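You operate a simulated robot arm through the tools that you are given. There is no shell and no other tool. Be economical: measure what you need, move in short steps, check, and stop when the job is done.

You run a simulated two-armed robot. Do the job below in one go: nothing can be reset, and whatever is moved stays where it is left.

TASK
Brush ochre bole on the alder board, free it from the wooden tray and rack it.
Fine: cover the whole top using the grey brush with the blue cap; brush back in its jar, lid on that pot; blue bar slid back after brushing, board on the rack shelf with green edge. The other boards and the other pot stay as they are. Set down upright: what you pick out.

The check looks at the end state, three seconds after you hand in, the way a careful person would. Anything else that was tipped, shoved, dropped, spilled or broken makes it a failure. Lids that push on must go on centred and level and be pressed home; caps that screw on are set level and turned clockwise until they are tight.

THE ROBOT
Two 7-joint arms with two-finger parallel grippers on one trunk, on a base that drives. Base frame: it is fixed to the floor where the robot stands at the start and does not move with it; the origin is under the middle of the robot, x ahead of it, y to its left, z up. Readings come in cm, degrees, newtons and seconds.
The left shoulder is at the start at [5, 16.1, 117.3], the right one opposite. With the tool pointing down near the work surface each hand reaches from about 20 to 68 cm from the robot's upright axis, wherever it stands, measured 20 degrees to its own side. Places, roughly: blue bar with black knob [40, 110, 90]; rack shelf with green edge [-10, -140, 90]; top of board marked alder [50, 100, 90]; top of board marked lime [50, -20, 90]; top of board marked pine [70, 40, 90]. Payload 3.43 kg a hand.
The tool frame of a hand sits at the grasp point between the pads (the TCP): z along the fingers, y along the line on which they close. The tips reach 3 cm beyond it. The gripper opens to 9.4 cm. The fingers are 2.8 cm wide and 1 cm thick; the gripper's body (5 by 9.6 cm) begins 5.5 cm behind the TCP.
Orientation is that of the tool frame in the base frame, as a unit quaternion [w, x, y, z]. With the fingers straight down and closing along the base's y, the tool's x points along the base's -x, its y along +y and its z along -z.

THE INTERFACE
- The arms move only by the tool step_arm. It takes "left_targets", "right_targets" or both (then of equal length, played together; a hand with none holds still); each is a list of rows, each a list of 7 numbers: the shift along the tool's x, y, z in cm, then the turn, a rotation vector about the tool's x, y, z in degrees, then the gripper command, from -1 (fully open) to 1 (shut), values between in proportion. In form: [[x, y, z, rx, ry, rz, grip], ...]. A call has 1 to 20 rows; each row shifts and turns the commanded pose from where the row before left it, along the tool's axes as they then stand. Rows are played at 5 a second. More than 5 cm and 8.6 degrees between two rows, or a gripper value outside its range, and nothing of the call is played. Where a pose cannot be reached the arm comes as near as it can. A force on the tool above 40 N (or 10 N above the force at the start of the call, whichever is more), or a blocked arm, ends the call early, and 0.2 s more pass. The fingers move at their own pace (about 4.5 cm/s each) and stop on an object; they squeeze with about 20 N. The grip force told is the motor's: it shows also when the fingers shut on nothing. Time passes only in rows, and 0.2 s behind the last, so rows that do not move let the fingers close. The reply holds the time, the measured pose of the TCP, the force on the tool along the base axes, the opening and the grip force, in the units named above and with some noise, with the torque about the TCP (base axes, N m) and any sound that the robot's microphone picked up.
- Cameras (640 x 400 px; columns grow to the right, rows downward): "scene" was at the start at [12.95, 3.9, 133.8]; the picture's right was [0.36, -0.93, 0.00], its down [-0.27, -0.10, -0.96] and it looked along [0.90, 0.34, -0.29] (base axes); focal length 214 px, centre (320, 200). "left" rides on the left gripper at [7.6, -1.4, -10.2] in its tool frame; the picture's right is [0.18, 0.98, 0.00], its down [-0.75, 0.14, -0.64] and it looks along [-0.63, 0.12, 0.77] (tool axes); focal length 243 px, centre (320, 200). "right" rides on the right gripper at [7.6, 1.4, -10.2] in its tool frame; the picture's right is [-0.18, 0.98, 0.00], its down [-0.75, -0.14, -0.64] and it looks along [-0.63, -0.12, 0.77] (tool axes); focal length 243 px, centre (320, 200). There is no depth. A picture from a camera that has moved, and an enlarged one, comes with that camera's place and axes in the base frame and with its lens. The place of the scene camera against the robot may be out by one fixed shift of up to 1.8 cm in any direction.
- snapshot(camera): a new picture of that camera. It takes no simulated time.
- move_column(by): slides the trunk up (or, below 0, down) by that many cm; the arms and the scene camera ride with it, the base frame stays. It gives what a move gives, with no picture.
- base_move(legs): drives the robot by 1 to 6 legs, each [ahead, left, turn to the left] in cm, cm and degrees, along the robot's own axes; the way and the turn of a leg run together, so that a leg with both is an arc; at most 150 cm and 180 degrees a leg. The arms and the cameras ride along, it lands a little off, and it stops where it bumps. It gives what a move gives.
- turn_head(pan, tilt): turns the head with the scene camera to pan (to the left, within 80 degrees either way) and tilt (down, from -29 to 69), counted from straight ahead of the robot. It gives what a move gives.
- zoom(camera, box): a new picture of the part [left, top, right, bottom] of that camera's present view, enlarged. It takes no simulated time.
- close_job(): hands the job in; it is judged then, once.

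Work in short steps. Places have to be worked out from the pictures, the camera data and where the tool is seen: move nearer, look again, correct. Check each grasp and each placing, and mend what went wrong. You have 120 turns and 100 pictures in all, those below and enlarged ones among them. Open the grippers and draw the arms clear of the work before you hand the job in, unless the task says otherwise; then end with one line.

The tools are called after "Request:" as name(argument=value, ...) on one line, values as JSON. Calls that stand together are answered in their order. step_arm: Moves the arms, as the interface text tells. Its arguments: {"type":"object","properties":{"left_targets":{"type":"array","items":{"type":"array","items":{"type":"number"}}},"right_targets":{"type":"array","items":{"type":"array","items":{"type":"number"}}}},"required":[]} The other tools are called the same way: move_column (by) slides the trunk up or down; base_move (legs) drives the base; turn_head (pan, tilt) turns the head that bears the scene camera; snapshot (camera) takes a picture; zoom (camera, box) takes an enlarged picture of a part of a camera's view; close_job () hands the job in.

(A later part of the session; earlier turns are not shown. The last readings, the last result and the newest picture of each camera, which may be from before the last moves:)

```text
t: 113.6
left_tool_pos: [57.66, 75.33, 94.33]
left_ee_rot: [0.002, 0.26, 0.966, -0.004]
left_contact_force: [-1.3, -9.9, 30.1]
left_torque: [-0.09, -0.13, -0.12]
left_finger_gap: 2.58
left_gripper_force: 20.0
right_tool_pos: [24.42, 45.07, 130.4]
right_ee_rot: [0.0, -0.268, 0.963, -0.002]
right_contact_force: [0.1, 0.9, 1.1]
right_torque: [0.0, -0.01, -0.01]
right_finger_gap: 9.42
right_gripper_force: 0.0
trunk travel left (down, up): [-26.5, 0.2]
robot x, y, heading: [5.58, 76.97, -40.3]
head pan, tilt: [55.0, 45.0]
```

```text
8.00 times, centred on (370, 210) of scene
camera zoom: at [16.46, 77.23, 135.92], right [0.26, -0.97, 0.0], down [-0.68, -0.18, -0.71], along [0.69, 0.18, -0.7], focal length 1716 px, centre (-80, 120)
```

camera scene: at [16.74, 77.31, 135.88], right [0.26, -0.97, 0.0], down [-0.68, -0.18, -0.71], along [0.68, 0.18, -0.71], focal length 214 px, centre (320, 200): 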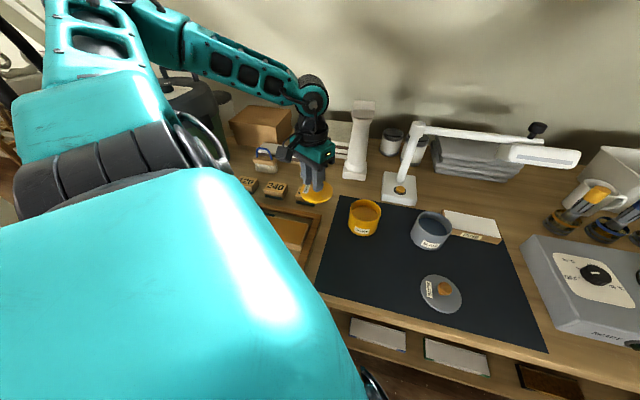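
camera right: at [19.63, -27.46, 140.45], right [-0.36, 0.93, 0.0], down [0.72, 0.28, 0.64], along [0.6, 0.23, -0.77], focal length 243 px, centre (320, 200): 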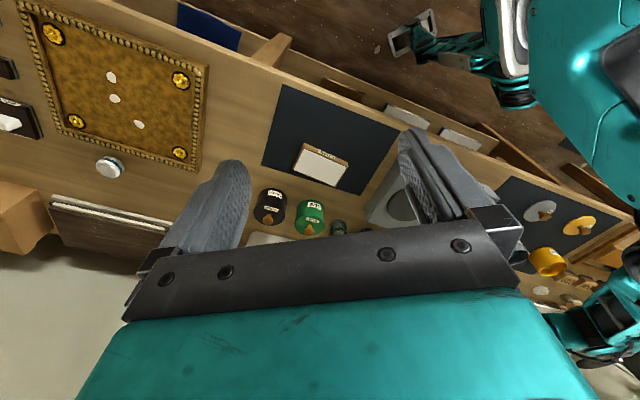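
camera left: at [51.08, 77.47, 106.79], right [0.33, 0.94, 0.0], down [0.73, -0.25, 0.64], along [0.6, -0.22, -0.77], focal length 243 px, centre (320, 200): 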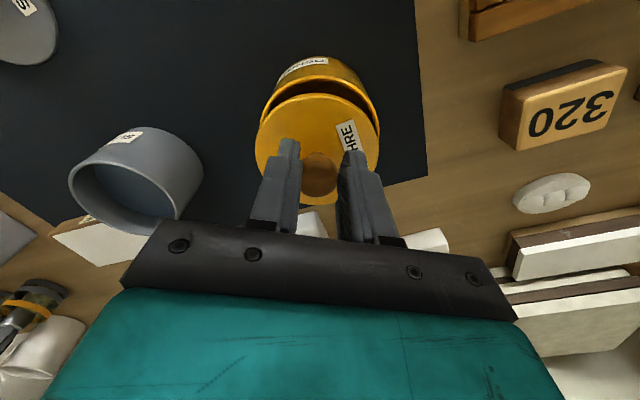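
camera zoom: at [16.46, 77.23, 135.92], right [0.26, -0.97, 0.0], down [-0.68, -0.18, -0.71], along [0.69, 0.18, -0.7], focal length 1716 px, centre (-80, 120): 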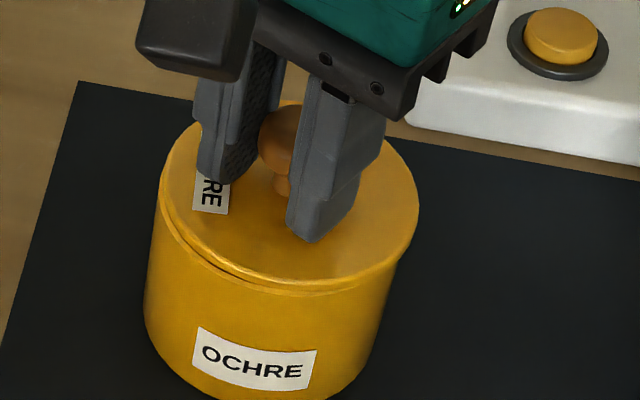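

The lid resists sideways, so its plug is located in the rim and only needs pressing home. I'll release, rise above the knob, close the fingers and press down on the knob top.

Request:
step_arm(left_targets=[[-0.08, -0.25, -0.3, 0, 0, 0, 0.9], [0, 0, 0, 0, 0, 0, 0.1], [0, 0, 0, 0, 0, 0, 0.1], [0, 0, -2.3, 0, 0, 0, 0.1], [0, 0, -2.3, 0, 0, 0, 0.1], [0, 0, 0, 0, 0, 0, 1], [0, 0, 0, 0, 0, 0, 1], [0, 0, 0, 0, 0, 0, 1], [0, 0, 0, 0, 0, 0, 1]])

Request:
step_arm(left_targets=[[0, 0, 0.5, 0, 0, 0, 1], [0, 0, 0.4, 0, 0, 0, 1], [0, 0, 0.4, 0, 0, 0, 1], [0, 0, 0.4, 0, 0, 0, 1], [0, 0, 0.4, 0, 0, 0, 1], [0, 0, 0.4, 0, 0, 0, 1], [0, 0, 0.3, 0, 0, 0, 1], [0, 0, 0.3, 0, 0, 0, 1]])

Request:
zoom(camera="scene", box=[330, 185, 410, 235])

```text
t: 115.6
left_tool_pos: [57.93, 75.43, 98.97]
left_ee_rot: [-0.002, 0.259, 0.966, -0.002]
left_contact_force: [0.2, -0.2, -0.7]
left_torque: [0.0, 0.02, -0.01]
left_finger_gap: 0.0
left_gripper_force: 20.1
right_tool_pos: [24.78, 45.12, 130.34]
right_ee_rot: [0.0, -0.269, 0.963, -0.001]
right_contact_force: [-0.1, 0.7, 0.7]
right_torque: [-0.02, -0.03, -0.01]
right_finger_gap: 9.4
right_gripper_force: 0.0
trunk travel left (down, up): [-26.5, 0.2]
robot x, y, heading: [5.53, 77.39, -40.2]
head pan, tilt: [55.0, 45.0]
heard: snap
```

```text
t: 117.2
left_tool_pos: [57.82, 75.31, 96.85]
left_ee_rot: [0.005, 0.258, 0.966, -0.004]
left_contact_force: [-10.4, 6.4, 21.7]
left_torque: [0.17, 0.28, 0.0]
left_finger_gap: 0.0
left_gripper_force: 19.9
right_tool_pos: [24.54, 45.22, 130.37]
right_ee_rot: [0.0, -0.268, 0.963, -0.003]
right_contact_force: [0.4, -0.4, 0.0]
right_torque: [-0.04, 0.01, -0.01]
right_finger_gap: 9.42
right_gripper_force: 0.0
trunk travel left (down, up): [-26.5, 0.2]
robot x, y, heading: [5.75, 77.22, -40.1]
head pan, tilt: [55.0, 45.0]
stopped in row 7 (left hand): the force on the tool passed its limit (the readings are from after the stop); the commanded pose is now the measured one
```

```text
8.00 times, centred on (370, 210) of scene
camera zoom: at [16.5, 77.43, 135.91], right [0.26, -0.97, 0.0], down [-0.68, -0.18, -0.71], along [0.68, 0.18, -0.71], focal length 1716 px, centre (-80, 120)
```

zoom: 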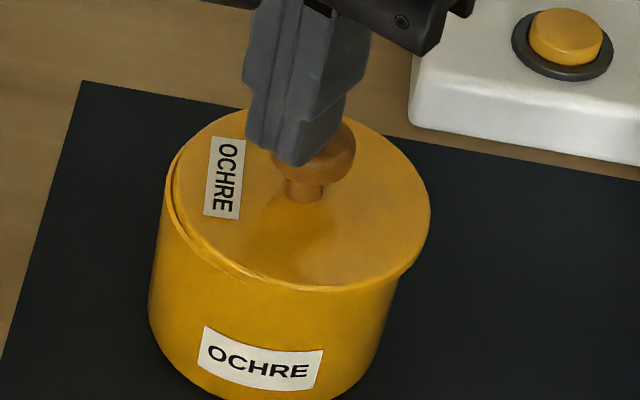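

A snap was heard, but the press was off the knob's centre. I'll lift away and look from both cameras.

Request:
step_arm(left_targets=[[0, 0, -2.0, 0, 0, 0, 1], [2, 0, -2.0, 0, 0, 0, 0], [3, 0, 0, 0, 0, 0, 0], [0, 0, 0, 0, 0, 0, 0]])

Request:
zoom(camera="scene", box=[330, 185, 410, 235])

Request:
snapshot(camera="left")

```text
t: 118.2
left_tool_pos: [53.66, 77.74, 100.64]
left_ee_rot: [0.003, 0.259, 0.966, -0.004]
left_contact_force: [-1.0, 0.7, -0.4]
left_torque: [-0.02, 0.02, 0.02]
left_finger_gap: 4.72
left_gripper_force: 0.1
right_tool_pos: [24.84, 45.19, 130.16]
right_ee_rot: [-0.001, -0.268, 0.963, -0.002]
right_contact_force: [0.8, 0.4, 0.2]
right_torque: [-0.01, 0.02, 0.03]
right_finger_gap: 9.4
right_gripper_force: 0.2
trunk travel left (down, up): [-26.5, 0.2]
robot x, y, heading: [5.23, 77.54, -40.1]
head pan, tilt: [55.0, 45.0]
```

```text
8.00 times, centred on (370, 210) of scene
camera zoom: at [16.77, 77.34, 135.87], right [0.26, -0.97, 0.0], down [-0.68, -0.18, -0.71], along [0.68, 0.18, -0.71], focal length 1716 px, centre (-80, 120)
```

zoom: 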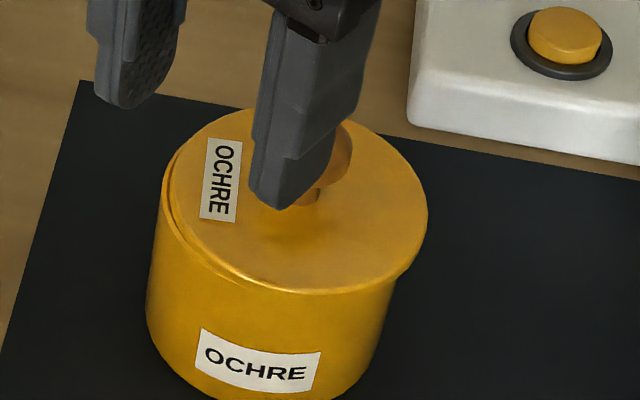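

```text
15 pictures are left
camera left: at [46.32, 80.32, 110.82], right [0.33, 0.94, -0.01], down [0.72, -0.25, 0.65], along [0.61, -0.22, -0.76], focal length 243 px, centre (320, 200)
```

left: 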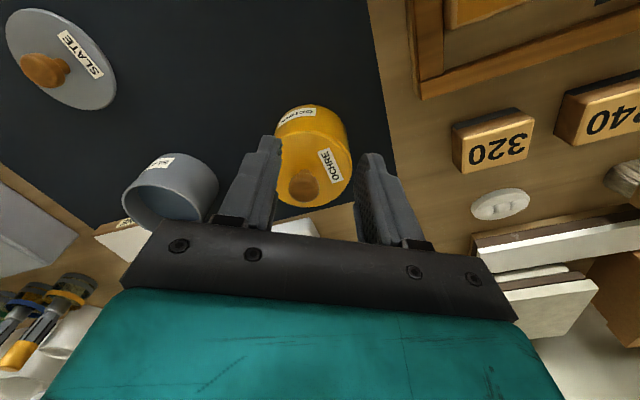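

The lid edges now line up with the pot walls once perspective is allowed for, and the snap suggests it seated. One enlarged wrist view to confirm it is level.

Request:
zoom(camera="left", box=[250, 95, 378, 215])

```text
3.33 times, centred on (314, 155) of left
camera zoom: at [46.32, 80.32, 110.82], right [0.33, 0.94, -0.01], down [0.72, -0.25, 0.65], along [0.61, -0.22, -0.76], focal length 809 px, centre (340, 350)
```

zoom: 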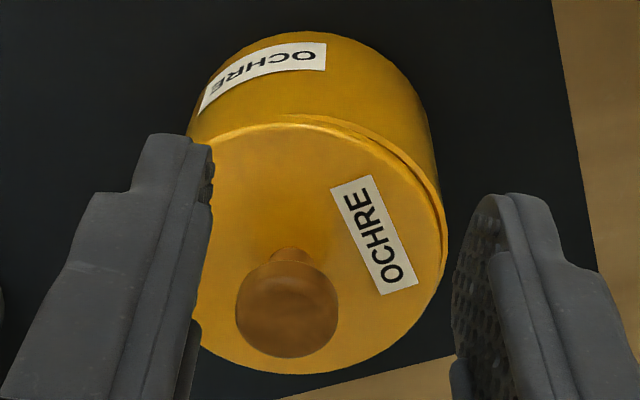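

The lid seems to sit about 0.2 cm toward −y and may not be fully home. I'll regrip the knob, lift slightly, shift it, and re-seat it.

Request:
step_arm(left_targets=[[-2.5, -0.1, 0, 0, 0, 0, 0], [-2.45, -0.1, 0, 0, 0, 0, 0], [0, 0, 2.5, 0, 0, 0, 0], [0, 0, 2.4, 0, 0, 0, 0], [0, 0, 0, 0, 0, 0, 1], [0, 0, 0, 0, 0, 0, 1], [0, 0, 0, 0, 0, 0, 1], [0, 0, 0, 0, 0, 0, 1]])

Request:
step_arm(left_targets=[[0, 0, -0.4, 0, 0, 0, 1], [0, 0, -0.4, 0, 0, 0, 1], [0, 0, 0, 0, 0, 0, 1]])

```text
t: 120.0
left_tool_pos: [57.94, 75.11, 95.86]
left_ee_rot: [0.003, 0.259, 0.966, -0.003]
left_contact_force: [1.1, -0.2, 0.2]
left_torque: [-0.01, 0.02, -0.04]
left_finger_gap: 2.56
left_gripper_force: 19.6
right_tool_pos: [24.77, 45.12, 130.28]
right_ee_rot: [0.0, -0.268, 0.963, -0.002]
right_contact_force: [-0.2, 0.4, -0.1]
right_torque: [0.02, 0.0, -0.03]
right_finger_gap: 9.4
right_gripper_force: 0.1
trunk travel left (down, up): [-26.5, 0.2]
robot x, y, heading: [5.74, 77.17, -39.7]
head pan, tilt: [55.0, 45.0]
heard: snap
```

```text
t: 120.8
left_tool_pos: [57.92, 75.1, 96.51]
left_ee_rot: [0.002, 0.258, 0.966, -0.004]
left_contact_force: [0.0, 0.3, -0.6]
left_torque: [-0.02, 0.02, 0.0]
left_finger_gap: 2.55
left_gripper_force: 20.4
right_tool_pos: [24.93, 45.0, 130.33]
right_ee_rot: [0.0, -0.268, 0.963, -0.002]
right_contact_force: [0.1, 0.1, 0.1]
right_torque: [0.01, 0.02, 0.01]
right_finger_gap: 9.42
right_gripper_force: 0.0
trunk travel left (down, up): [-26.5, 0.2]
robot x, y, heading: [6.08, 77.16, -39.9]
head pan, tilt: [55.0, 45.0]
```

Checking whether the lid lifted with the fingers.

Request:
zoom(camera="scene", box=[330, 185, 410, 235])

```text
8.00 times, centred on (370, 210) of scene
camera zoom: at [16.76, 77.36, 135.88], right [0.26, -0.97, 0.0], down [-0.68, -0.18, -0.71], along [0.68, 0.18, -0.71], focal length 1716 px, centre (-80, 120)
```

zoom: 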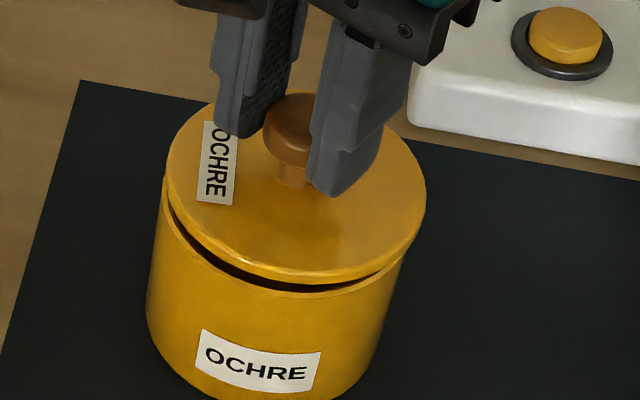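

The lid lifted freely, so it wasn't home. I'll shift it (+0.25, +0.15) and press down with more travel.

Request:
step_arm(left_targets=[[-0.14, 0.25, 0, 0, 0, 0, 1], [0, 0, 0.4, 0, 0, 0, 1], [0, 0, 0.4, 0, 0, 0, 1], [0, 0, 0, 0, 0, 0, 1]])

Request:
step_arm(left_targets=[[0, 0, 0.25, 0, 0, 0, 1], [0, 0, 0.25, 0, 0, 0, 1], [0, 0, 0, 0, 0, 0, 1]])

```text
t: 121.8
left_tool_pos: [58.23, 75.15, 95.71]
left_ee_rot: [0.004, 0.257, 0.966, -0.004]
left_contact_force: [0.5, 0.8, 6.9]
left_torque: [0.2, 0.04, -0.05]
left_finger_gap: 2.56
left_gripper_force: 19.9
right_tool_pos: [24.68, 45.2, 130.27]
right_ee_rot: [0.0, -0.268, 0.963, -0.001]
right_contact_force: [0.0, 0.0, 0.1]
right_torque: [0.0, -0.02, -0.01]
right_finger_gap: 9.39
right_gripper_force: 0.0
trunk travel left (down, up): [-26.5, 0.2]
robot x, y, heading: [5.56, 77.05, -40.1]
head pan, tilt: [55.0, 45.0]
```

```text
t: 122.6
left_tool_pos: [58.17, 75.17, 95.33]
left_ee_rot: [0.007, 0.258, 0.966, -0.004]
left_contact_force: [5.5, 1.5, 26.0]
left_torque: [-0.04, -0.36, -0.04]
left_finger_gap: 2.57
left_gripper_force: 20.0
right_tool_pos: [24.56, 45.09, 130.35]
right_ee_rot: [0.0, -0.268, 0.963, -0.001]
right_contact_force: [0.1, 0.2, 0.1]
right_torque: [0.03, -0.02, -0.03]
right_finger_gap: 9.41
right_gripper_force: 0.1
trunk travel left (down, up): [-26.5, 0.2]
robot x, y, heading: [5.51, 77.08, -40.0]
head pan, tilt: [55.0, 45.0]
```

Torque at first contact suggests the lid touches on its +y side. I'll ease off and shift back slightly with a small wiggle under light pressure, watching for a drop.

Request:
step_arm(left_targets=[[0, 0, -0.4, 0, 0, 0, 1], [-0.06, -0.12, 0, 0, 0, 0, 1], [0, 0, 0.1, 0, 0, 0, 1], [0.1, 0, 0, 0, 0, 0, 1], [-0.2, 0, 0, 0, 0, 0, 1], [0.1, 0.1, 0, 0, 0, 0, 1], [0, -0.2, 0, 0, 0, 0, 1], [0, 0.1, 0.1, 0, 0, 0, 1], [0, 0, 0, 0, 0, 0, 1]])

```text
t: 124.6
left_tool_pos: [58.21, 75.14, 95.52]
left_ee_rot: [0.003, 0.259, 0.966, -0.004]
left_contact_force: [-5.0, 3.0, 5.9]
left_torque: [0.14, 0.16, 0.02]
left_finger_gap: 2.57
left_gripper_force: 19.9
right_tool_pos: [24.7, 45.14, 130.31]
right_ee_rot: [0.0, -0.268, 0.963, -0.002]
right_contact_force: [0.4, -0.5, -0.4]
right_torque: [-0.01, 0.0, 0.02]
right_finger_gap: 9.4
right_gripper_force: 0.0
trunk travel left (down, up): [-26.5, 0.2]
robot x, y, heading: [5.49, 77.27, -40.0]
head pan, tilt: [55.0, 45.0]
heard: snap
```

A snap came with no gripper motion, so the lid is engaging. I'll press down firmly and read the result.

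Request:
step_arm(left_targets=[[0, 0, 0.3, 0, 0, 0, 1], [0, 0, 0.3, 0, 0, 0, 1], [0, 0, 0.3, 0, 0, 0, 1], [0, 0, 0, 0, 0, 0, 1]])

Request:
zoom(camera="scene", box=[330, 185, 410, 235])

```text
t: 125.6
left_tool_pos: [58.06, 74.93, 94.71]
left_ee_rot: [0.007, 0.257, 0.966, -0.005]
left_contact_force: [4.0, 4.5, 26.3]
left_torque: [0.02, -0.29, -0.02]
left_finger_gap: 2.57
left_gripper_force: 19.8
right_tool_pos: [24.6, 45.23, 130.35]
right_ee_rot: [0.0, -0.268, 0.963, -0.002]
right_contact_force: [-0.2, 0.7, 0.5]
right_torque: [-0.02, 0.01, 0.01]
right_finger_gap: 9.39
right_gripper_force: 0.1
trunk travel left (down, up): [-26.5, 0.2]
robot x, y, heading: [5.45, 77.25, -40.1]
head pan, tilt: [55.0, 45.0]
```

```text
8.00 times, centred on (370, 210) of scene
camera zoom: at [16.57, 77.42, 135.91], right [0.26, -0.97, 0.0], down [-0.68, -0.18, -0.71], along [0.68, 0.18, -0.71], focal length 1716 px, centre (-80, 120)
```

zoom: 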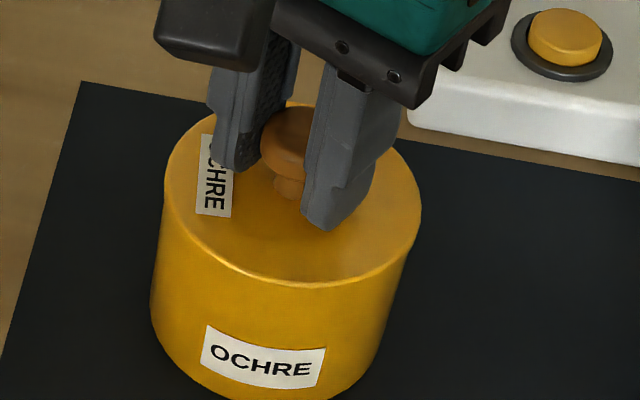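

The lid now sits flush with no visible seam. I'll open fully before rising, then retreat.

Request:
step_arm(left_targets=[[0, 0, 0, 0, 0, 0, 0.7], [0, 0, 0, 0, 0, 0, 0.3], [0, 0, 0, 0, 0, 0, 0], [0, 0, 0, 0, 0, 0, 0], [0, 0, -2, 0, 0, 0, 0], [0, 0, -4, 0, 0, 0, 0], [0, 0, -4, 0, 0, 0, 0]])

Request:
turn_head(pan=55, tilt=44)

Request:
zoom(camera="scene", box=[310, 170, 430, 245])

```text
t: 127.2
left_tool_pos: [58.04, 75.02, 104.59]
left_ee_rot: [0.003, 0.258, 0.966, -0.004]
left_contact_force: [0.7, -0.4, -0.3]
left_torque: [0.02, 0.01, -0.01]
left_finger_gap: 4.69
left_gripper_force: 0.1
right_tool_pos: [24.73, 45.25, 130.25]
right_ee_rot: [0.0, -0.268, 0.963, -0.001]
right_contact_force: [0.2, 0.5, 0.2]
right_torque: [0.01, -0.01, 0.01]
right_finger_gap: 9.39
right_gripper_force: 0.0
trunk travel left (down, up): [-26.5, 0.2]
robot x, y, heading: [5.78, 76.85, -40.0]
head pan, tilt: [55.0, 45.0]
```

```text
t: 127.8
left_tool_pos: [58.04, 75.06, 104.57]
left_ee_rot: [0.003, 0.259, 0.966, -0.003]
left_contact_force: [-0.4, -0.4, -0.5]
left_torque: [0.0, -0.03, 0.01]
left_finger_gap: 4.68
left_gripper_force: 0.1
right_tool_pos: [24.8, 45.19, 130.32]
right_ee_rot: [0.0, -0.268, 0.963, -0.002]
right_contact_force: [-1.2, -0.3, 0.7]
right_torque: [0.0, 0.0, -0.03]
right_finger_gap: 9.4
right_gripper_force: 0.1
trunk travel left (down, up): [-26.5, 0.2]
robot x, y, heading: [5.27, 77.67, -40.0]
head pan, tilt: [55.0, 44.0]
```

```text
5.33 times, centred on (370, 208) of scene
camera zoom: at [16.83, 77.38, 136.02], right [0.26, -0.97, 0.0], down [-0.67, -0.18, -0.72], along [0.69, 0.19, -0.69], focal length 1144 px, centre (53, 160)
```

zoom: 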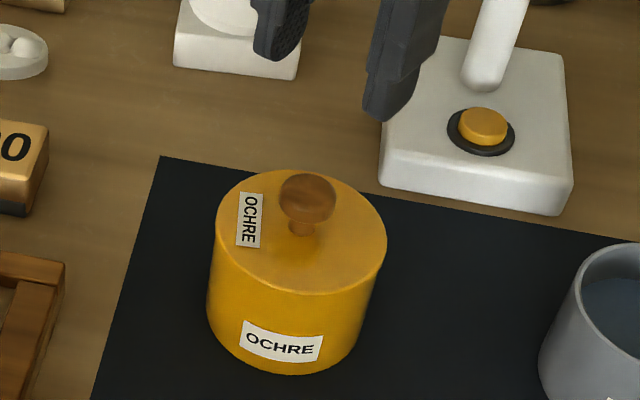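

The lid is seated. Next is the blue bar: drive so the left hand is near its black knob (about [36.8, 108.4]) and look with the wrist camera.

Request:
base_move(legs=[[-23.1, 10, 0]])

Request:
step_arm(left_targets=[[3.5, 1.13, 0, 0, 0, 0, -0.6], [3.5, 1.13, 0, 0, 0, 0, -0.6], [3.5, 1.13, 0, 0, 0, 0, -0.6], [3.5, 1.13, 0, 0, 0, 0, -0.6], [0, 0, 0, 0, 0, 0, -0.6]])

Request:
snapshot(camera="left")

```text
t: 129.6
left_tool_pos: [46.98, 97.08, 104.57]
left_ee_rot: [0.003, 0.261, 0.965, -0.005]
left_contact_force: [0.1, 0.7, -1.1]
left_torque: [-0.03, -0.02, 0.01]
left_finger_gap: 4.69
left_gripper_force: 0.2
right_tool_pos: [13.57, 67.41, 130.25]
right_ee_rot: [0.0, -0.267, 0.964, -0.002]
right_contact_force: [-0.2, -0.4, 0.7]
right_torque: [0.0, -0.02, 0.03]
right_finger_gap: 9.42
right_gripper_force: 0.1
trunk travel left (down, up): [-26.5, 0.2]
robot x, y, heading: [-5.73, 99.33, -40.0]
head pan, tilt: [55.0, 44.0]
```

```text
t: 130.8
left_tool_pos: [37.06, 107.82, 104.34]
left_ee_rot: [0.003, 0.262, 0.965, -0.005]
left_contact_force: [0.0, -0.1, 0.5]
left_torque: [0.02, 0.01, -0.04]
left_finger_gap: 7.5
left_gripper_force: 0.0
right_tool_pos: [13.75, 67.26, 130.34]
right_ee_rot: [-0.001, -0.266, 0.964, -0.001]
right_contact_force: [0.5, 0.0, -0.3]
right_torque: [0.02, 0.0, -0.01]
right_finger_gap: 9.38
right_gripper_force: 0.0
trunk travel left (down, up): [-26.5, 0.2]
robot x, y, heading: [-5.52, 99.59, -40.2]
head pan, tilt: [55.0, 44.0]
```

```text
10 pictures are left
camera left: at [29.74, 110.51, 114.62], right [0.34, 0.94, -0.01], down [0.72, -0.25, 0.65], along [0.61, -0.22, -0.76], focal length 243 px, centre (320, 200)
```

left: 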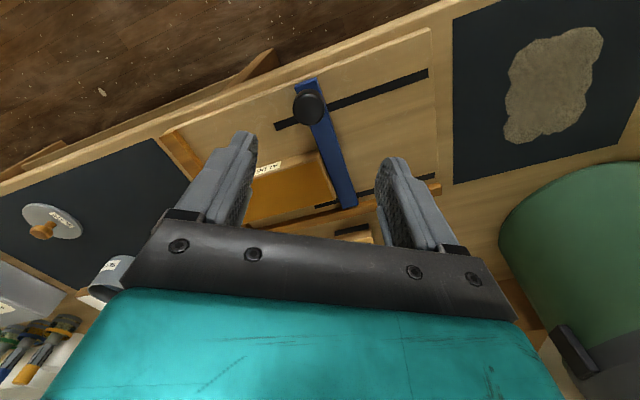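

The knob is at about [37.1, 106.7], the slots run along y to about 119, and the bar lies along x. I'll lower over the knob and grip it.

Request:
step_arm(left_targets=[[-0.56, -0.95, 1, 0, 0, 0, -0.5], [0, 0, 3.5, 0, 0, 0, -0.5], [0, 0, 3.5, 0, 0, 0, -0.5], [0, 0, 2.5, 0, 0, 0, -0.5], [0, 0, 1.7, 0, 0, 0, -0.5], [0, 0, 0, 0, 0, 0, 0.1], [0, 0, 0, 0, 0, 0, 1], [0, 0, 0, 0, 0, 0, 1], [0, 0, 0, 0, 0, 0, 1]])

```text
t: 132.8
left_tool_pos: [37.07, 106.94, 92.3]
left_ee_rot: [0.001, 0.261, 0.965, -0.003]
left_contact_force: [-5.4, -2.5, -5.8]
left_torque: [-0.02, -0.36, -0.15]
left_finger_gap: 3.13
left_gripper_force: 43.4
right_tool_pos: [13.52, 67.23, 130.18]
right_ee_rot: [0.0, -0.267, 0.964, -0.003]
right_contact_force: [0.1, 0.5, -0.2]
right_torque: [0.01, -0.02, -0.03]
right_finger_gap: 9.41
right_gripper_force: 0.0
trunk travel left (down, up): [-26.5, 0.2]
robot x, y, heading: [-5.59, 99.37, -40.3]
head pan, tilt: [55.0, 44.0]
```

Gripped the knob (3.1 cm). Now I'll drag it along +y in 1 cm rows.

Request:
step_arm(left_targets=[[0.51, 0.86, 0, 0, 0, 0, 1], [0.51, 0.86, 0, 0, 0, 0, 1], [0.51, 0.86, 0, 0, 0, 0, 1], [0.51, 0.86, 0, 0, 0, 0, 1], [0.51, 0.86, 0, 0, 0, 0, 1], [0.51, 0.86, 0, 0, 0, 0, 1], [0, 0, 0, 0, 0, 0, 1]])

```text
t: 134.4
left_tool_pos: [37.03, 112.79, 92.25]
left_ee_rot: [0.004, 0.262, 0.965, -0.004]
left_contact_force: [-6.8, -1.7, 13.3]
left_torque: [0.23, 0.11, -0.02]
left_finger_gap: 3.1
left_gripper_force: 44.8
right_tool_pos: [13.47, 67.31, 130.35]
right_ee_rot: [0.0, -0.266, 0.964, -0.002]
right_contact_force: [0.4, 0.3, -0.2]
right_torque: [-0.02, -0.02, -0.02]
right_finger_gap: 9.38
right_gripper_force: 0.0
trunk travel left (down, up): [-26.5, 0.2]
robot x, y, heading: [-5.61, 99.79, -40.2]
head pan, tilt: [55.0, 44.0]
```

Moving smoothly; continuing toward the end of the slot.

Request:
step_arm(left_targets=[[0.51, 0.86, 0, 0, 0, 0, 1], [0.51, 0.86, 0, 0, 0, 0, 1], [0.51, 0.86, 0, 0, 0, 0, 1], [0.51, 0.86, 0, 0, 0, 0, 1], [0.51, 0.86, 0, 0, 0, 0, 1], [0, 0, 0, 0, 0, 0, 1]])

Request:
snapshot(camera="left")

```text
t: 135.8
left_tool_pos: [37.03, 117.68, 92.3]
left_ee_rot: [0.004, 0.262, 0.965, -0.004]
left_contact_force: [-3.8, -7.2, 25.0]
left_torque: [-0.09, -0.45, -0.13]
left_finger_gap: 3.11
left_gripper_force: 45.6
right_tool_pos: [13.43, 67.17, 130.33]
right_ee_rot: [0.001, -0.267, 0.964, -0.002]
right_contact_force: [-0.2, -0.4, 0.2]
right_torque: [0.01, -0.03, -0.01]
right_finger_gap: 9.4
right_gripper_force: 0.0
trunk travel left (down, up): [-26.5, 0.2]
robot x, y, heading: [-5.6, 99.59, -40.5]
head pan, tilt: [55.0, 44.0]
```

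```text
9 pictures are left
camera left: at [29.67, 120.23, 102.46], right [0.34, 0.94, -0.01], down [0.72, -0.25, 0.65], along [0.61, -0.22, -0.76], focal length 243 px, centre (320, 200)
```

left: 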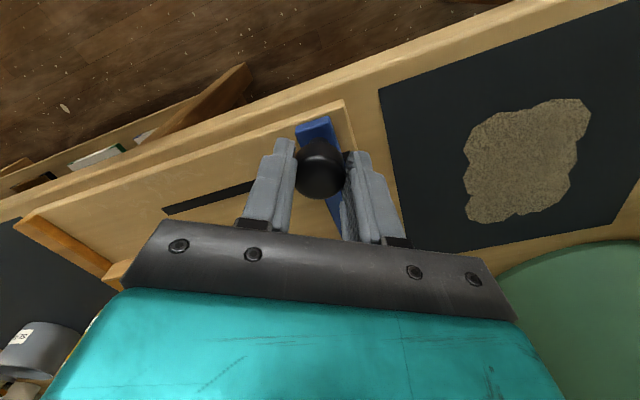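

The bar is at the far end of its slots. I'll release, rise, move above the board and yaw so the fingers close across its 7 cm width.

Request:
step_arm(left_targets=[[0, 0, 0, 0, 0, 0, 0.2], [0, 0, 0, 0, 0, 0, 0], [0, 0, 0, 0, 0, 0, 0], [0, 0, -4, 0, 0, 0, 0], [0, 0, -4, 0, 0, 0, 0], [0, 0, -3, 0, 0, 0, 0], [-3.76, -2.36, 0, 0, 0, 0, -1], [-3.76, -2.36, 0, 0, 0, 0, -1], [-3.76, -2.36, 0, 0, 0, 0, -1], [-3.76, -2.36, 0, 0, 0, 0, -1], [-3.76, -2.36, 0, 0, 0, 0, -1]])

Request:
step_arm(left_targets=[[0, 0, 0, 0, 0, 8.5, -1], [0, 0, 0, 0, 0, 8.5, -1], [0, 0, 0, 0, 0, 8.5, -1], [0, 0, 0, 0, 0, 8.5, -1], [0, 0, 0, 0, 0, 8.5, -1], [0, 0, 0, 0, 0, 8.5, -1], [0, 0, 0, 0, 0, 8.6, -1], [0, 0, 0, 0, 0, 0, -1]])

Request:
snapshot(camera="left")

```text
t: 138.2
left_tool_pos: [47.36, 98.31, 103.07]
left_ee_rot: [0.003, 0.261, 0.965, -0.003]
left_contact_force: [0.6, -0.7, -0.1]
left_torque: [0.01, 0.0, 0.05]
left_finger_gap: 9.4
left_gripper_force: 0.1
right_tool_pos: [13.65, 67.41, 130.25]
right_ee_rot: [-0.001, -0.266, 0.964, -0.001]
right_contact_force: [0.5, -0.5, -0.1]
right_torque: [-0.03, -0.01, 0.0]
right_finger_gap: 9.37
right_gripper_force: 0.1
trunk travel left (down, up): [-26.5, 0.2]
robot x, y, heading: [-5.33, 99.51, -40.3]
head pan, tilt: [55.0, 44.0]
```

```text
t: 140.0
left_tool_pos: [46.65, 97.53, 103.96]
left_ee_rot: [0.011, 0.607, 0.795, 0.009]
left_contact_force: [-0.3, -0.2, -0.4]
left_torque: [0.01, 0.01, 0.0]
left_finger_gap: 9.41
left_gripper_force: 0.1
left hand out of reach, approached as far as the arm can: row 5, 6, 7
right_tool_pos: [13.54, 67.44, 130.27]
right_ee_rot: [-0.001, -0.266, 0.964, -0.002]
right_contact_force: [0.4, -0.4, 0.5]
right_torque: [-0.01, 0.01, 0.0]
right_finger_gap: 9.4
right_gripper_force: 0.0
trunk travel left (down, up): [-26.5, 0.2]
robot x, y, heading: [-5.17, 99.43, -40.3]
head pan, tilt: [55.0, 44.0]
```

```text
8 pictures are left
camera left: at [42.96, 104.45, 114.06], right [0.9, 0.44, 0.03], down [0.32, -0.69, 0.65], along [0.3, -0.58, -0.76], focal length 243 px, centre (320, 200)
```

left: 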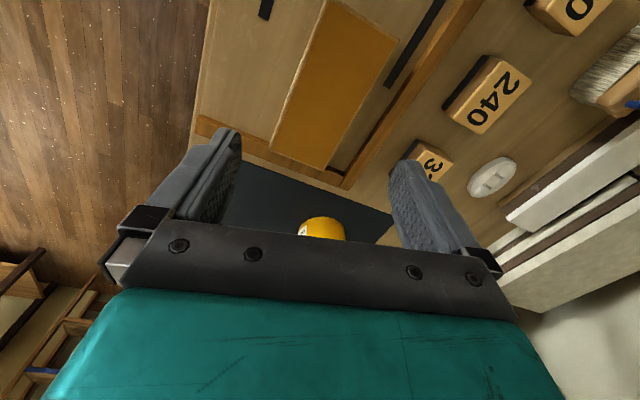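

The wrist limit stopped the yaw at −75°. The board top is about x 44.3–51.5, y 90.3–104.7. I'll gain the remaining 16° by turning the base and shifting so the hand stays over the board centre [47.9, 97.5].

Request:
base_move(legs=[[0, 0, -16], [-9.7, 11, 0]])

```text
t: 142.3
left_tool_pos: [47.83, 97.51, 103.87]
left_ee_rot: [0.014, 0.711, 0.703, 0.007]
left_contact_force: [-0.4, -0.5, 0.5]
left_torque: [-0.03, -0.02, -0.03]
left_finger_gap: 9.4
left_gripper_force: 0.1
right_tool_pos: [7.57, 77.51, 130.38]
right_ee_rot: [-0.001, -0.129, 0.992, -0.002]
right_contact_force: [0.4, 0.5, 0.1]
right_torque: [-0.03, 0.02, -0.01]
right_finger_gap: 9.43
right_gripper_force: 0.1
trunk travel left (down, up): [-26.5, 0.2]
robot x, y, heading: [-1.78, 113.85, -56.6]
head pan, tilt: [55.0, 44.0]
```

Aligned at yaw −90.6°. I'll lower to z≈95 and check the straddle.

Request:
step_arm(left_targets=[[0, 0, 3, 0, 0, 0, -1], [0, 0, 3, 0, 0, 0, -1], [0, 0, 3, 0, 0, 0, -1], [0, 0, 0, 0, 0, 0, -1]])

Request:
snapshot(camera="left")

```text
t: 143.3
left_tool_pos: [47.93, 97.24, 94.83]
left_ee_rot: [0.013, 0.712, 0.702, 0.007]
left_contact_force: [-0.2, 0.4, -0.4]
left_torque: [0.0, -0.01, 0.03]
left_finger_gap: 9.39
left_gripper_force: 0.0
right_tool_pos: [7.46, 77.43, 130.37]
right_ee_rot: [-0.001, -0.129, 0.992, -0.002]
right_contact_force: [0.0, 0.7, 0.4]
right_torque: [-0.02, 0.02, 0.0]
right_finger_gap: 9.4
right_gripper_force: 0.1
trunk travel left (down, up): [-26.5, 0.2]
robot x, y, heading: [-2.16, 113.83, -56.3]
head pan, tilt: [55.0, 44.0]
```

```text
7 pictures are left
camera left: at [46.21, 104.85, 104.97], right [0.98, 0.17, 0.03], down [0.11, -0.75, 0.65], along [0.13, -0.64, -0.76], focal length 243 px, centre (320, 200)
```

left: 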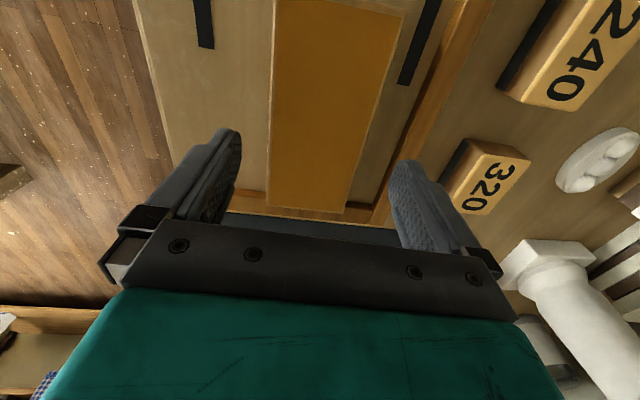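

The board is centred between the fingers, with room to the fence. I'll lower to TCP≈90 and close.

Request:
step_arm(left_targets=[[0, 0, 2, 0, 0, 0, -1], [0, 0, 1.5, 0, 0, 0, -1], [0, 0, 0.8, 0, 0, 0, -1], [0, 0, 0.5, 0, 0, 0, -1], [0, 0, 0, 0, 0, 0, -1]])

```text
t: 144.5
left_tool_pos: [48.1, 97.19, 90.06]
left_ee_rot: [0.012, 0.711, 0.703, 0.007]
left_contact_force: [-0.3, -0.9, -0.2]
left_torque: [-0.02, 0.01, 0.0]
left_finger_gap: 9.42
left_gripper_force: 0.0
right_tool_pos: [7.56, 77.63, 130.25]
right_ee_rot: [-0.001, -0.129, 0.992, -0.002]
right_contact_force: [-0.4, -0.6, -0.7]
right_torque: [0.0, -0.04, 0.01]
right_finger_gap: 9.41
right_gripper_force: 0.0
trunk travel left (down, up): [-26.5, 0.2]
robot x, y, heading: [-2.11, 113.62, -56.2]
head pan, tilt: [55.0, 44.0]
```

No contact yet; lower 0.5 more and close gently.

Request:
step_arm(left_targets=[[0, 0, 0.5, 0, 0, 0, -1], [0, 0, 0, 0, 0, 0, -0.6], [0, 0, 0, 0, 0, 0, -0.5], [0, 0, 0, 0, 0, 0, 0], [0, 0, 0, 0, 0, 0, 1], [0, 0, 0, 0, 0, 0, 1]])

```text
t: 145.9
left_tool_pos: [48.14, 97.21, 89.56]
left_ee_rot: [0.013, 0.712, 0.702, 0.007]
left_contact_force: [-0.4, 0.1, 0.2]
left_torque: [-0.02, 0.01, 0.01]
left_finger_gap: 7.47
left_gripper_force: 20.1
right_tool_pos: [7.43, 77.53, 130.24]
right_ee_rot: [-0.001, -0.128, 0.992, -0.001]
right_contact_force: [0.3, 0.0, 0.1]
right_torque: [-0.01, 0.06, 0.01]
right_finger_gap: 9.4
right_gripper_force: 0.0
trunk travel left (down, up): [-26.5, 0.2]
robot x, y, heading: [-1.74, 113.65, -56.2]
head pan, tilt: [55.0, 44.0]
```

Board gripped (7.47 cm). Lift it straight up, then back off from the table, turn to face −y and look down the aisle.

Request:
step_arm(left_targets=[[0, 0, -1, 0, 0, 0, 1], [0, 0, -2, 0, 0, 0, 1], [0, 0, -4, 0, 0, 0, 1], [0, 0, -4, 0, 0, 0, 1], [0, 0, -4, 0, 0, 0, 1], [0, 0, 0, 0, 0, 0, 1]])

Request:
base_move(legs=[[-15.6, -23.3, 0], [0, 0, -34]])

Request:
turn_head(pan=0, tilt=15)

Request:
snapshot(camera="scene")

```text
t: 147.3
left_tool_pos: [47.86, 97.44, 104.54]
left_ee_rot: [0.013, 0.711, 0.703, 0.007]
left_contact_force: [-0.2, -0.3, -1.1]
left_torque: [0.03, -0.01, -0.01]
left_finger_gap: 7.43
left_gripper_force: 19.9
right_tool_pos: [7.55, 77.53, 130.25]
right_ee_rot: [0.0, -0.129, 0.992, -0.002]
right_contact_force: [-0.4, 0.5, 0.2]
right_torque: [-0.02, -0.01, 0.0]
right_finger_gap: 9.42
right_gripper_force: 0.0
trunk travel left (down, up): [-26.5, 0.2]
robot x, y, heading: [-2.0, 113.72, -56.2]
head pan, tilt: [55.0, 44.0]
```

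```text
t: 150.9
left_tool_pos: [1.97, 72.62, 104.5]
left_ee_rot: [0.014, 0.883, 0.468, 0.003]
left_contact_force: [0.0, -0.4, -1.3]
left_torque: [0.02, 0.03, 0.0]
left_finger_gap: 7.48
left_gripper_force: 19.9
right_tool_pos: [-42.59, 78.2, 130.2]
right_ee_rot: [-0.001, 0.162, 0.987, 0.0]
right_contact_force: [0.2, -0.2, 0.1]
right_torque: [-0.01, 0.0, -0.01]
right_finger_gap: 9.39
right_gripper_force: 0.0
trunk travel left (down, up): [-26.5, 0.2]
robot x, y, heading: [-30.55, 114.02, -89.6]
head pan, tilt: [55.0, 44.0]
```

```text
t: 152.1
left_tool_pos: [2.05, 72.68, 104.51]
left_ee_rot: [0.014, 0.883, 0.469, 0.003]
left_contact_force: [0.0, -0.1, -2.7]
left_torque: [-0.03, -0.01, 0.02]
left_finger_gap: 7.49
left_gripper_force: 20.0
right_tool_pos: [-42.63, 78.26, 130.33]
right_ee_rot: [-0.002, 0.162, 0.987, -0.002]
right_contact_force: [0.0, -0.1, -0.2]
right_torque: [-0.01, 0.01, -0.01]
right_finger_gap: 9.38
right_gripper_force: 0.1
trunk travel left (down, up): [-26.5, 0.2]
robot x, y, heading: [-30.05, 113.79, -89.7]
head pan, tilt: [0.0, 15.0]
```

```text
6 pictures are left
camera scene: at [-30.18, 100.85, 140.55], right [-1.0, 0.0, 0.0], down [0.0, 0.26, -0.97], along [0.0, -0.97, -0.26], focal length 214 px, centre (320, 200)
```

scene: 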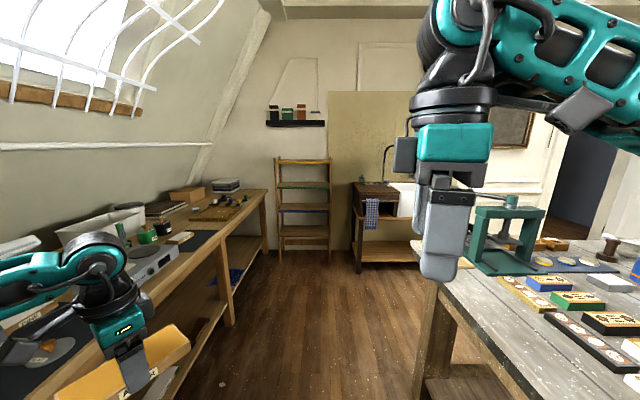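

The rack stands at the far wall; the green-edged shelf is the second one, at z≈90–93 with x≈−11. I'll drive down the aisle to get near it.

Request:
base_move(legs=[[100, 0, 0], [70, 0, 0]])

Request:
snapshot(camera="scene")

```text
t: 160.8
left_tool_pos: [1.35, -98.72, 104.53]
left_ee_rot: [0.014, 0.886, 0.464, 0.004]
left_contact_force: [0.0, 0.1, -2.7]
left_torque: [0.02, -0.01, 0.0]
left_finger_gap: 7.47
left_gripper_force: 20.0
right_tool_pos: [-43.29, -92.57, 130.22]
right_ee_rot: [-0.001, 0.168, 0.986, -0.001]
right_contact_force: [0.0, -0.6, 0.4]
right_torque: [-0.01, -0.02, 0.02]
right_finger_gap: 9.39
right_gripper_force: 0.0
trunk travel left (down, up): [-26.5, 0.2]
robot x, y, heading: [-30.83, -57.51, -90.4]
head pan, tilt: [0.0, 15.0]
```

```text
5 pictures are left
camera scene: at [-30.55, -70.11, 140.55], right [-1.0, 0.01, 0.0], down [0.0, 0.26, -0.97], along [-0.01, -0.97, -0.26], focal length 214 px, centre (320, 200)
```

scene: 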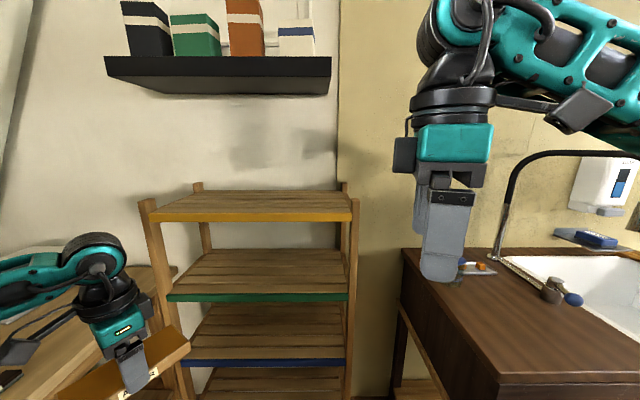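

The green shelf's front edge is at about y≈−132, z≈90, spanning x −41…23, about 32 cm deep, with the next shelf 29 cm above. To reach under it I'll yaw the hand to point straight in, tilt it 40° (the board will tilt too) and flatten the board by setting its rear edge down first. Rotating now in free space.

Request:
step_arm(left_targets=[[0, 0, 0, 0, 0, -6.9, 1], [0, 0, 0, 0, 0, -6.9, 1], [0, 0, 0, 0, 0, -6.9, 1], [0, 0, 0, 0, 0, -6.9, 1], [0, 0, 0, 0, 0, -6.9, 1], [0, 0, 0, 0, -8, 0, 1], [0, 0, 0, 0, -8, 0, 1], [0, 0, 0, 0, -8, 0, 1], [0, 0, 0, 0, -8, 0, 1], [0, 0, 0, 0, -8, 0, 1], [0, 0, 0, 0, 0, 0, 1]])

```text
t: 163.2
left_tool_pos: [1.28, -98.58, 104.59]
left_ee_rot: [0.255, 0.666, 0.657, -0.244]
left_contact_force: [-0.2, 0.1, -1.2]
left_torque: [0.02, 0.0, 0.02]
left_finger_gap: 7.45
left_gripper_force: 19.8
right_tool_pos: [-43.2, -92.64, 130.29]
right_ee_rot: [-0.002, 0.167, 0.986, -0.002]
right_contact_force: [0.0, -0.3, 0.4]
right_torque: [-0.04, 0.0, 0.01]
right_finger_gap: 9.4
right_gripper_force: 0.0
trunk travel left (down, up): [-26.5, 0.2]
robot x, y, heading: [-30.56, -57.42, -90.5]
head pan, tilt: [0.0, 15.0]
```

Oriented well (yaw −91°, tilt 41°). I'll shift the hand to x≈−11, extend a little, and drive forward to just in front of the shelf, then look.

Request:
step_arm(left_targets=[[-0.88, -3.08, 1.64, 0, 0, 0, 1], [-0.88, -3.08, 1.64, 0, 0, 0, 1], [-0.88, -3.08, 1.64, 0, 0, 0, 1], [-0.88, -3.08, 1.64, 0, 0, 0, 1], [0, 0, 0, 0, 0, 0, 1]])

Request:
base_move(legs=[[16, 0, 0]])

Request:
turn_head(pan=15, tilt=35)

Request:
snapshot(camera="scene")

```text
t: 164.4
left_tool_pos: [-11.0, -105.8, 101.78]
left_ee_rot: [0.256, 0.665, 0.658, -0.244]
left_contact_force: [0.9, -0.3, -1.6]
left_torque: [0.05, -0.04, -0.01]
left_finger_gap: 7.44
left_gripper_force: 20.1
right_tool_pos: [-43.11, -92.53, 130.26]
right_ee_rot: [-0.002, 0.167, 0.986, -0.002]
right_contact_force: [0.1, 0.6, -0.1]
right_torque: [-0.02, -0.02, 0.01]
right_finger_gap: 9.39
right_gripper_force: 0.0
trunk travel left (down, up): [-26.5, 0.2]
robot x, y, heading: [-30.56, -56.94, -90.5]
head pan, tilt: [0.0, 15.0]
```

```text
t: 165.8
left_tool_pos: [-11.28, -122.08, 101.64]
left_ee_rot: [0.254, 0.666, 0.658, -0.244]
left_contact_force: [0.2, 0.0, -1.4]
left_torque: [0.03, 0.07, 0.0]
left_finger_gap: 7.46
left_gripper_force: 19.7
right_tool_pos: [-43.41, -108.87, 130.34]
right_ee_rot: [-0.001, 0.168, 0.986, -0.001]
right_contact_force: [0.1, -1.3, -0.5]
right_torque: [0.03, -0.01, -0.02]
right_finger_gap: 9.37
right_gripper_force: 0.0
trunk travel left (down, up): [-26.5, 0.2]
robot x, y, heading: [-31.0, -73.7, -90.5]
head pan, tilt: [0.0, 15.0]
```

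```text
t: 166.7
left_tool_pos: [-11.24, -122.14, 101.62]
left_ee_rot: [0.254, 0.666, 0.657, -0.244]
left_contact_force: [-0.3, 0.0, -1.8]
left_torque: [0.03, -0.03, 0.02]
left_finger_gap: 7.44
left_gripper_force: 20.0
right_tool_pos: [-43.43, -108.82, 130.27]
right_ee_rot: [-0.001, 0.168, 0.986, -0.001]
right_contact_force: [-0.6, -0.4, 0.4]
right_torque: [-0.01, 0.01, 0.04]
right_finger_gap: 9.4
right_gripper_force: 0.1
trunk travel left (down, up): [-26.5, 0.2]
robot x, y, heading: [-30.76, -73.63, -90.5]
head pan, tilt: [15.0, 35.0]
```

```text
4 pictures are left
camera scene: at [-28.42, -85.62, 137.36], right [-0.97, -0.25, 0.0], down [-0.14, 0.56, -0.82], along [0.2, -0.79, -0.57], focal length 214 px, centre (320, 200)
```

scene: 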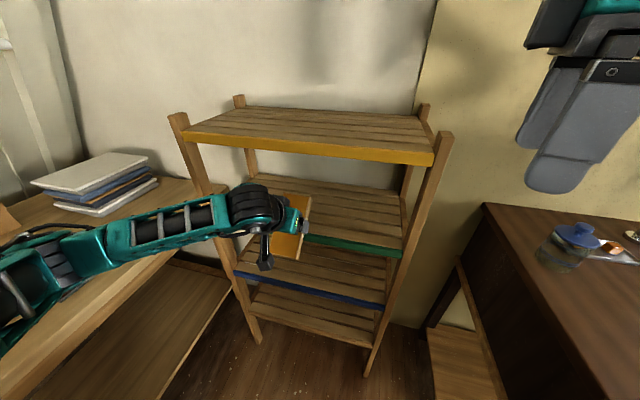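

The shelf front edge is near y≈−130.5. I'll first move the right hand aside from the rack post, then drive the board in at height so it sits inside the shelf.

Request:
step_arm(right_targets=[[3.3, 0.43, 0, 0, 0, 0, -1], [3.3, 0.43, 0, 0, 0, 0, -1], [3.3, 0.43, 0, 0, 0, 0, -1], [3.3, 0.43, 0, 0, 0, 0, -1], [0, 0, 0, 0, 0, 0, -1]])

Request:
base_move(legs=[[16.3, 0, 0]])

```text
t: 167.9
left_tool_pos: [-11.22, -122.16, 101.65]
left_ee_rot: [0.254, 0.666, 0.658, -0.243]
left_contact_force: [0.2, 1.0, -1.9]
left_torque: [0.04, 0.01, 0.01]
left_finger_gap: 7.5
left_gripper_force: 20.0
right_tool_pos: [-52.41, -100.66, 128.92]
right_ee_rot: [-0.001, 0.17, 0.986, -0.001]
right_contact_force: [0.5, 0.3, -0.4]
right_torque: [-0.02, 0.02, 0.01]
right_finger_gap: 9.42
right_gripper_force: 0.1
right hand out of reach, approached as far as the arm can: row 1, 2, 3, 4
trunk travel left (down, up): [-26.5, 0.2]
robot x, y, heading: [-30.64, -73.76, -90.5]
head pan, tilt: [15.0, 35.0]
```

```text
t: 169.4
left_tool_pos: [-11.43, -137.54, 101.09]
left_ee_rot: [0.25, 0.671, 0.655, -0.24]
left_contact_force: [0.6, -1.1, 2.2]
left_torque: [0.1, 0.16, 0.02]
left_finger_gap: 7.45
left_gripper_force: 19.6
right_tool_pos: [-52.22, -116.87, 129.02]
right_ee_rot: [-0.001, 0.166, 0.986, -0.003]
right_contact_force: [0.3, 0.1, 0.1]
right_torque: [-0.01, -0.01, 0.0]
right_finger_gap: 9.42
right_gripper_force: 0.0
trunk travel left (down, up): [-26.5, 0.2]
robot x, y, heading: [-30.93, -90.0, -90.0]
head pan, tilt: [15.0, 35.0]
stopped in leg 1: the robot was blocked; the commanded pose is now the measured one
```

Something touched at the end (probably the wrist against the upper shelf's edge). I'll back off 2 cm and look.

Request:
base_move(legs=[[-2, 0, 0]])

Request:
zoom(camera="scene", box=[160, 100, 480, 300])

```text
t: 170.2
left_tool_pos: [-11.41, -135.61, 101.09]
left_ee_rot: [0.25, 0.671, 0.656, -0.24]
left_contact_force: [-0.6, -1.0, 1.4]
left_torque: [0.03, 0.14, 0.05]
left_finger_gap: 7.46
left_gripper_force: 20.3
right_tool_pos: [-52.15, -114.97, 129.01]
right_ee_rot: [-0.001, 0.166, 0.986, -0.002]
right_contact_force: [0.1, -0.2, 0.1]
right_torque: [-0.05, 0.01, 0.02]
right_finger_gap: 9.4
right_gripper_force: 0.1
trunk travel left (down, up): [-26.5, 0.2]
robot x, y, heading: [-31.27, -87.75, -90.4]
head pan, tilt: [15.0, 35.0]
```

```text
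2.00 times, centred on (320, 200) of scene
camera zoom: at [-28.46, -99.76, 137.37], right [-0.97, -0.26, 0.0], down [-0.15, 0.55, -0.82], along [0.21, -0.79, -0.57], focal length 429 px, centre (320, 200)
```

zoom: 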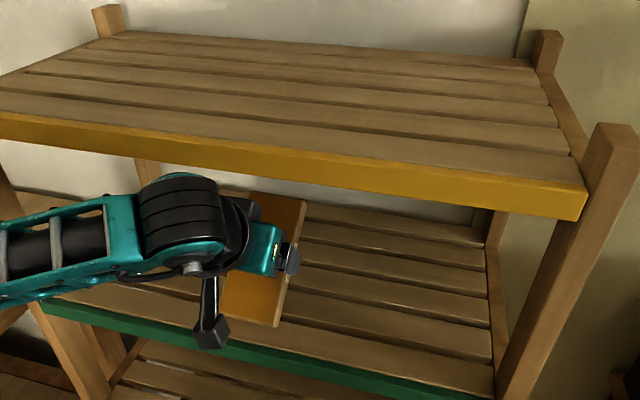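

The board is inside the shelf under the upper one; estimates settle at shelf z≈92 and front edge y≈−129.3. I'll lower so the rear edge touches, then continue down and slightly inward to flatten the board.

Request:
step_arm(left_targets=[[0.49, 0, 0.57, 0, 0, 0, 1], [0.49, 0, 0.57, 0, 0, 0, 1], [0.27, 0, 0.76, 0, 0, 0, 1], [0.27, 0, 0.76, 0, 0, 0, 1], [0, 0, 0, 0, 0, 0, 1]])

```text
t: 171.4
left_tool_pos: [-11.36, -136.16, 98.09]
left_ee_rot: [0.25, 0.672, 0.655, -0.24]
left_contact_force: [-0.7, -1.1, 9.9]
left_torque: [0.58, 0.47, 0.05]
left_finger_gap: 7.49
left_gripper_force: 20.0
right_tool_pos: [-52.31, -115.03, 128.89]
right_ee_rot: [0.0, 0.166, 0.986, -0.002]
right_contact_force: [1.0, -0.6, -0.3]
right_torque: [0.02, -0.01, 0.0]
right_finger_gap: 9.42
right_gripper_force: 0.0
trunk travel left (down, up): [-26.5, 0.2]
robot x, y, heading: [-31.01, -87.78, -90.3]
head pan, tilt: [15.0, 35.0]
```

Rear edge contact, and it is pivoting as intended (about 10 N). Continuing down and in.

Request:
step_arm(left_targets=[[0.27, 0, 0.76, 0, 0, 0, 1], [0.27, 0, 0.76, 0, 0, 0, 1], [0.27, 0, 0.76, 0, 0, 0, 1], [0, 0, 0, 0, 0, 0, 1]])

```text
t: 172.3
left_tool_pos: [-11.33, -137.45, 96.55]
left_ee_rot: [0.253, 0.669, 0.654, -0.248]
left_contact_force: [-0.4, 1.5, 13.9]
left_torque: [0.65, 0.57, -0.16]
left_finger_gap: 7.44
left_gripper_force: 20.1
right_tool_pos: [-52.35, -114.92, 128.86]
right_ee_rot: [-0.001, 0.166, 0.986, -0.002]
right_contact_force: [0.8, -1.0, 0.0]
right_torque: [0.01, -0.01, 0.0]
right_finger_gap: 9.38
right_gripper_force: 0.0
trunk travel left (down, up): [-26.5, 0.2]
robot x, y, heading: [-31.17, -87.64, -90.4]
head pan, tilt: [15.0, 35.0]
stopped in row 4 (left hand): the force on the tool passed its limit (the readings are from after the stop); the commanded pose is now the measured one
```

The force limit tripped. I'll check how flat the board is.

Request:
zoom(camera="scene", box=[210, 160, 370, 260])

```text
4.00 times, centred on (290, 210) of scene
camera zoom: at [-28.47, -99.77, 137.33], right [-0.97, -0.26, 0.0], down [-0.15, 0.55, -0.82], along [0.21, -0.79, -0.57], focal length 858 px, centre (440, 160)
```

zoom: 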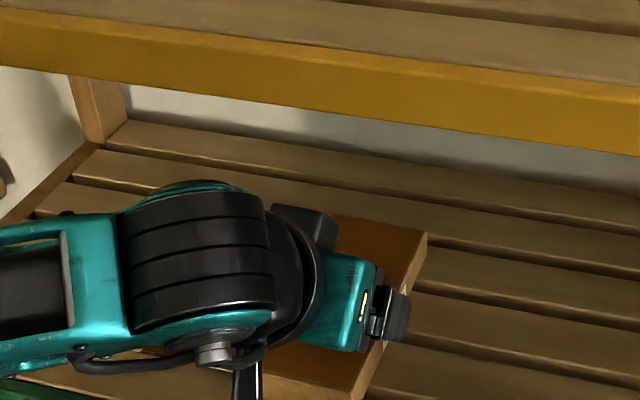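

It's nearly flat, with the front still about 2 cm high. Lowering another 1.2 cm in small steps.

Request:
step_arm(left_targets=[[0.26, 0, 0.3, 0, 0, 0, 1], [0.26, 0, 0.3, 0, 0, 0, 1], [0.26, 0, 0.3, 0, 0, 0, 1], [0, 0, 0, 0, 0, 0, 1]])

```text
t: 172.9
left_tool_pos: [-11.44, -137.71, 96.72]
left_ee_rot: [0.256, 0.665, 0.653, -0.256]
left_contact_force: [0.6, 3.5, 12.1]
left_torque: [0.56, 0.51, -0.2]
left_finger_gap: 7.48
left_gripper_force: 19.8
right_tool_pos: [-52.15, -114.99, 128.84]
right_ee_rot: [0.0, 0.166, 0.986, -0.002]
right_contact_force: [-0.3, -0.5, 0.0]
right_torque: [0.03, 0.04, -0.01]
right_finger_gap: 9.4
right_gripper_force: 0.1
trunk travel left (down, up): [-26.5, 0.2]
robot x, y, heading: [-30.96, -87.84, -90.0]
head pan, tilt: [15.0, 35.0]
stopped in row 2 (left hand): the force on the tool passed its limit (the readings are from after the stop); the commanded pose is now the measured one
```

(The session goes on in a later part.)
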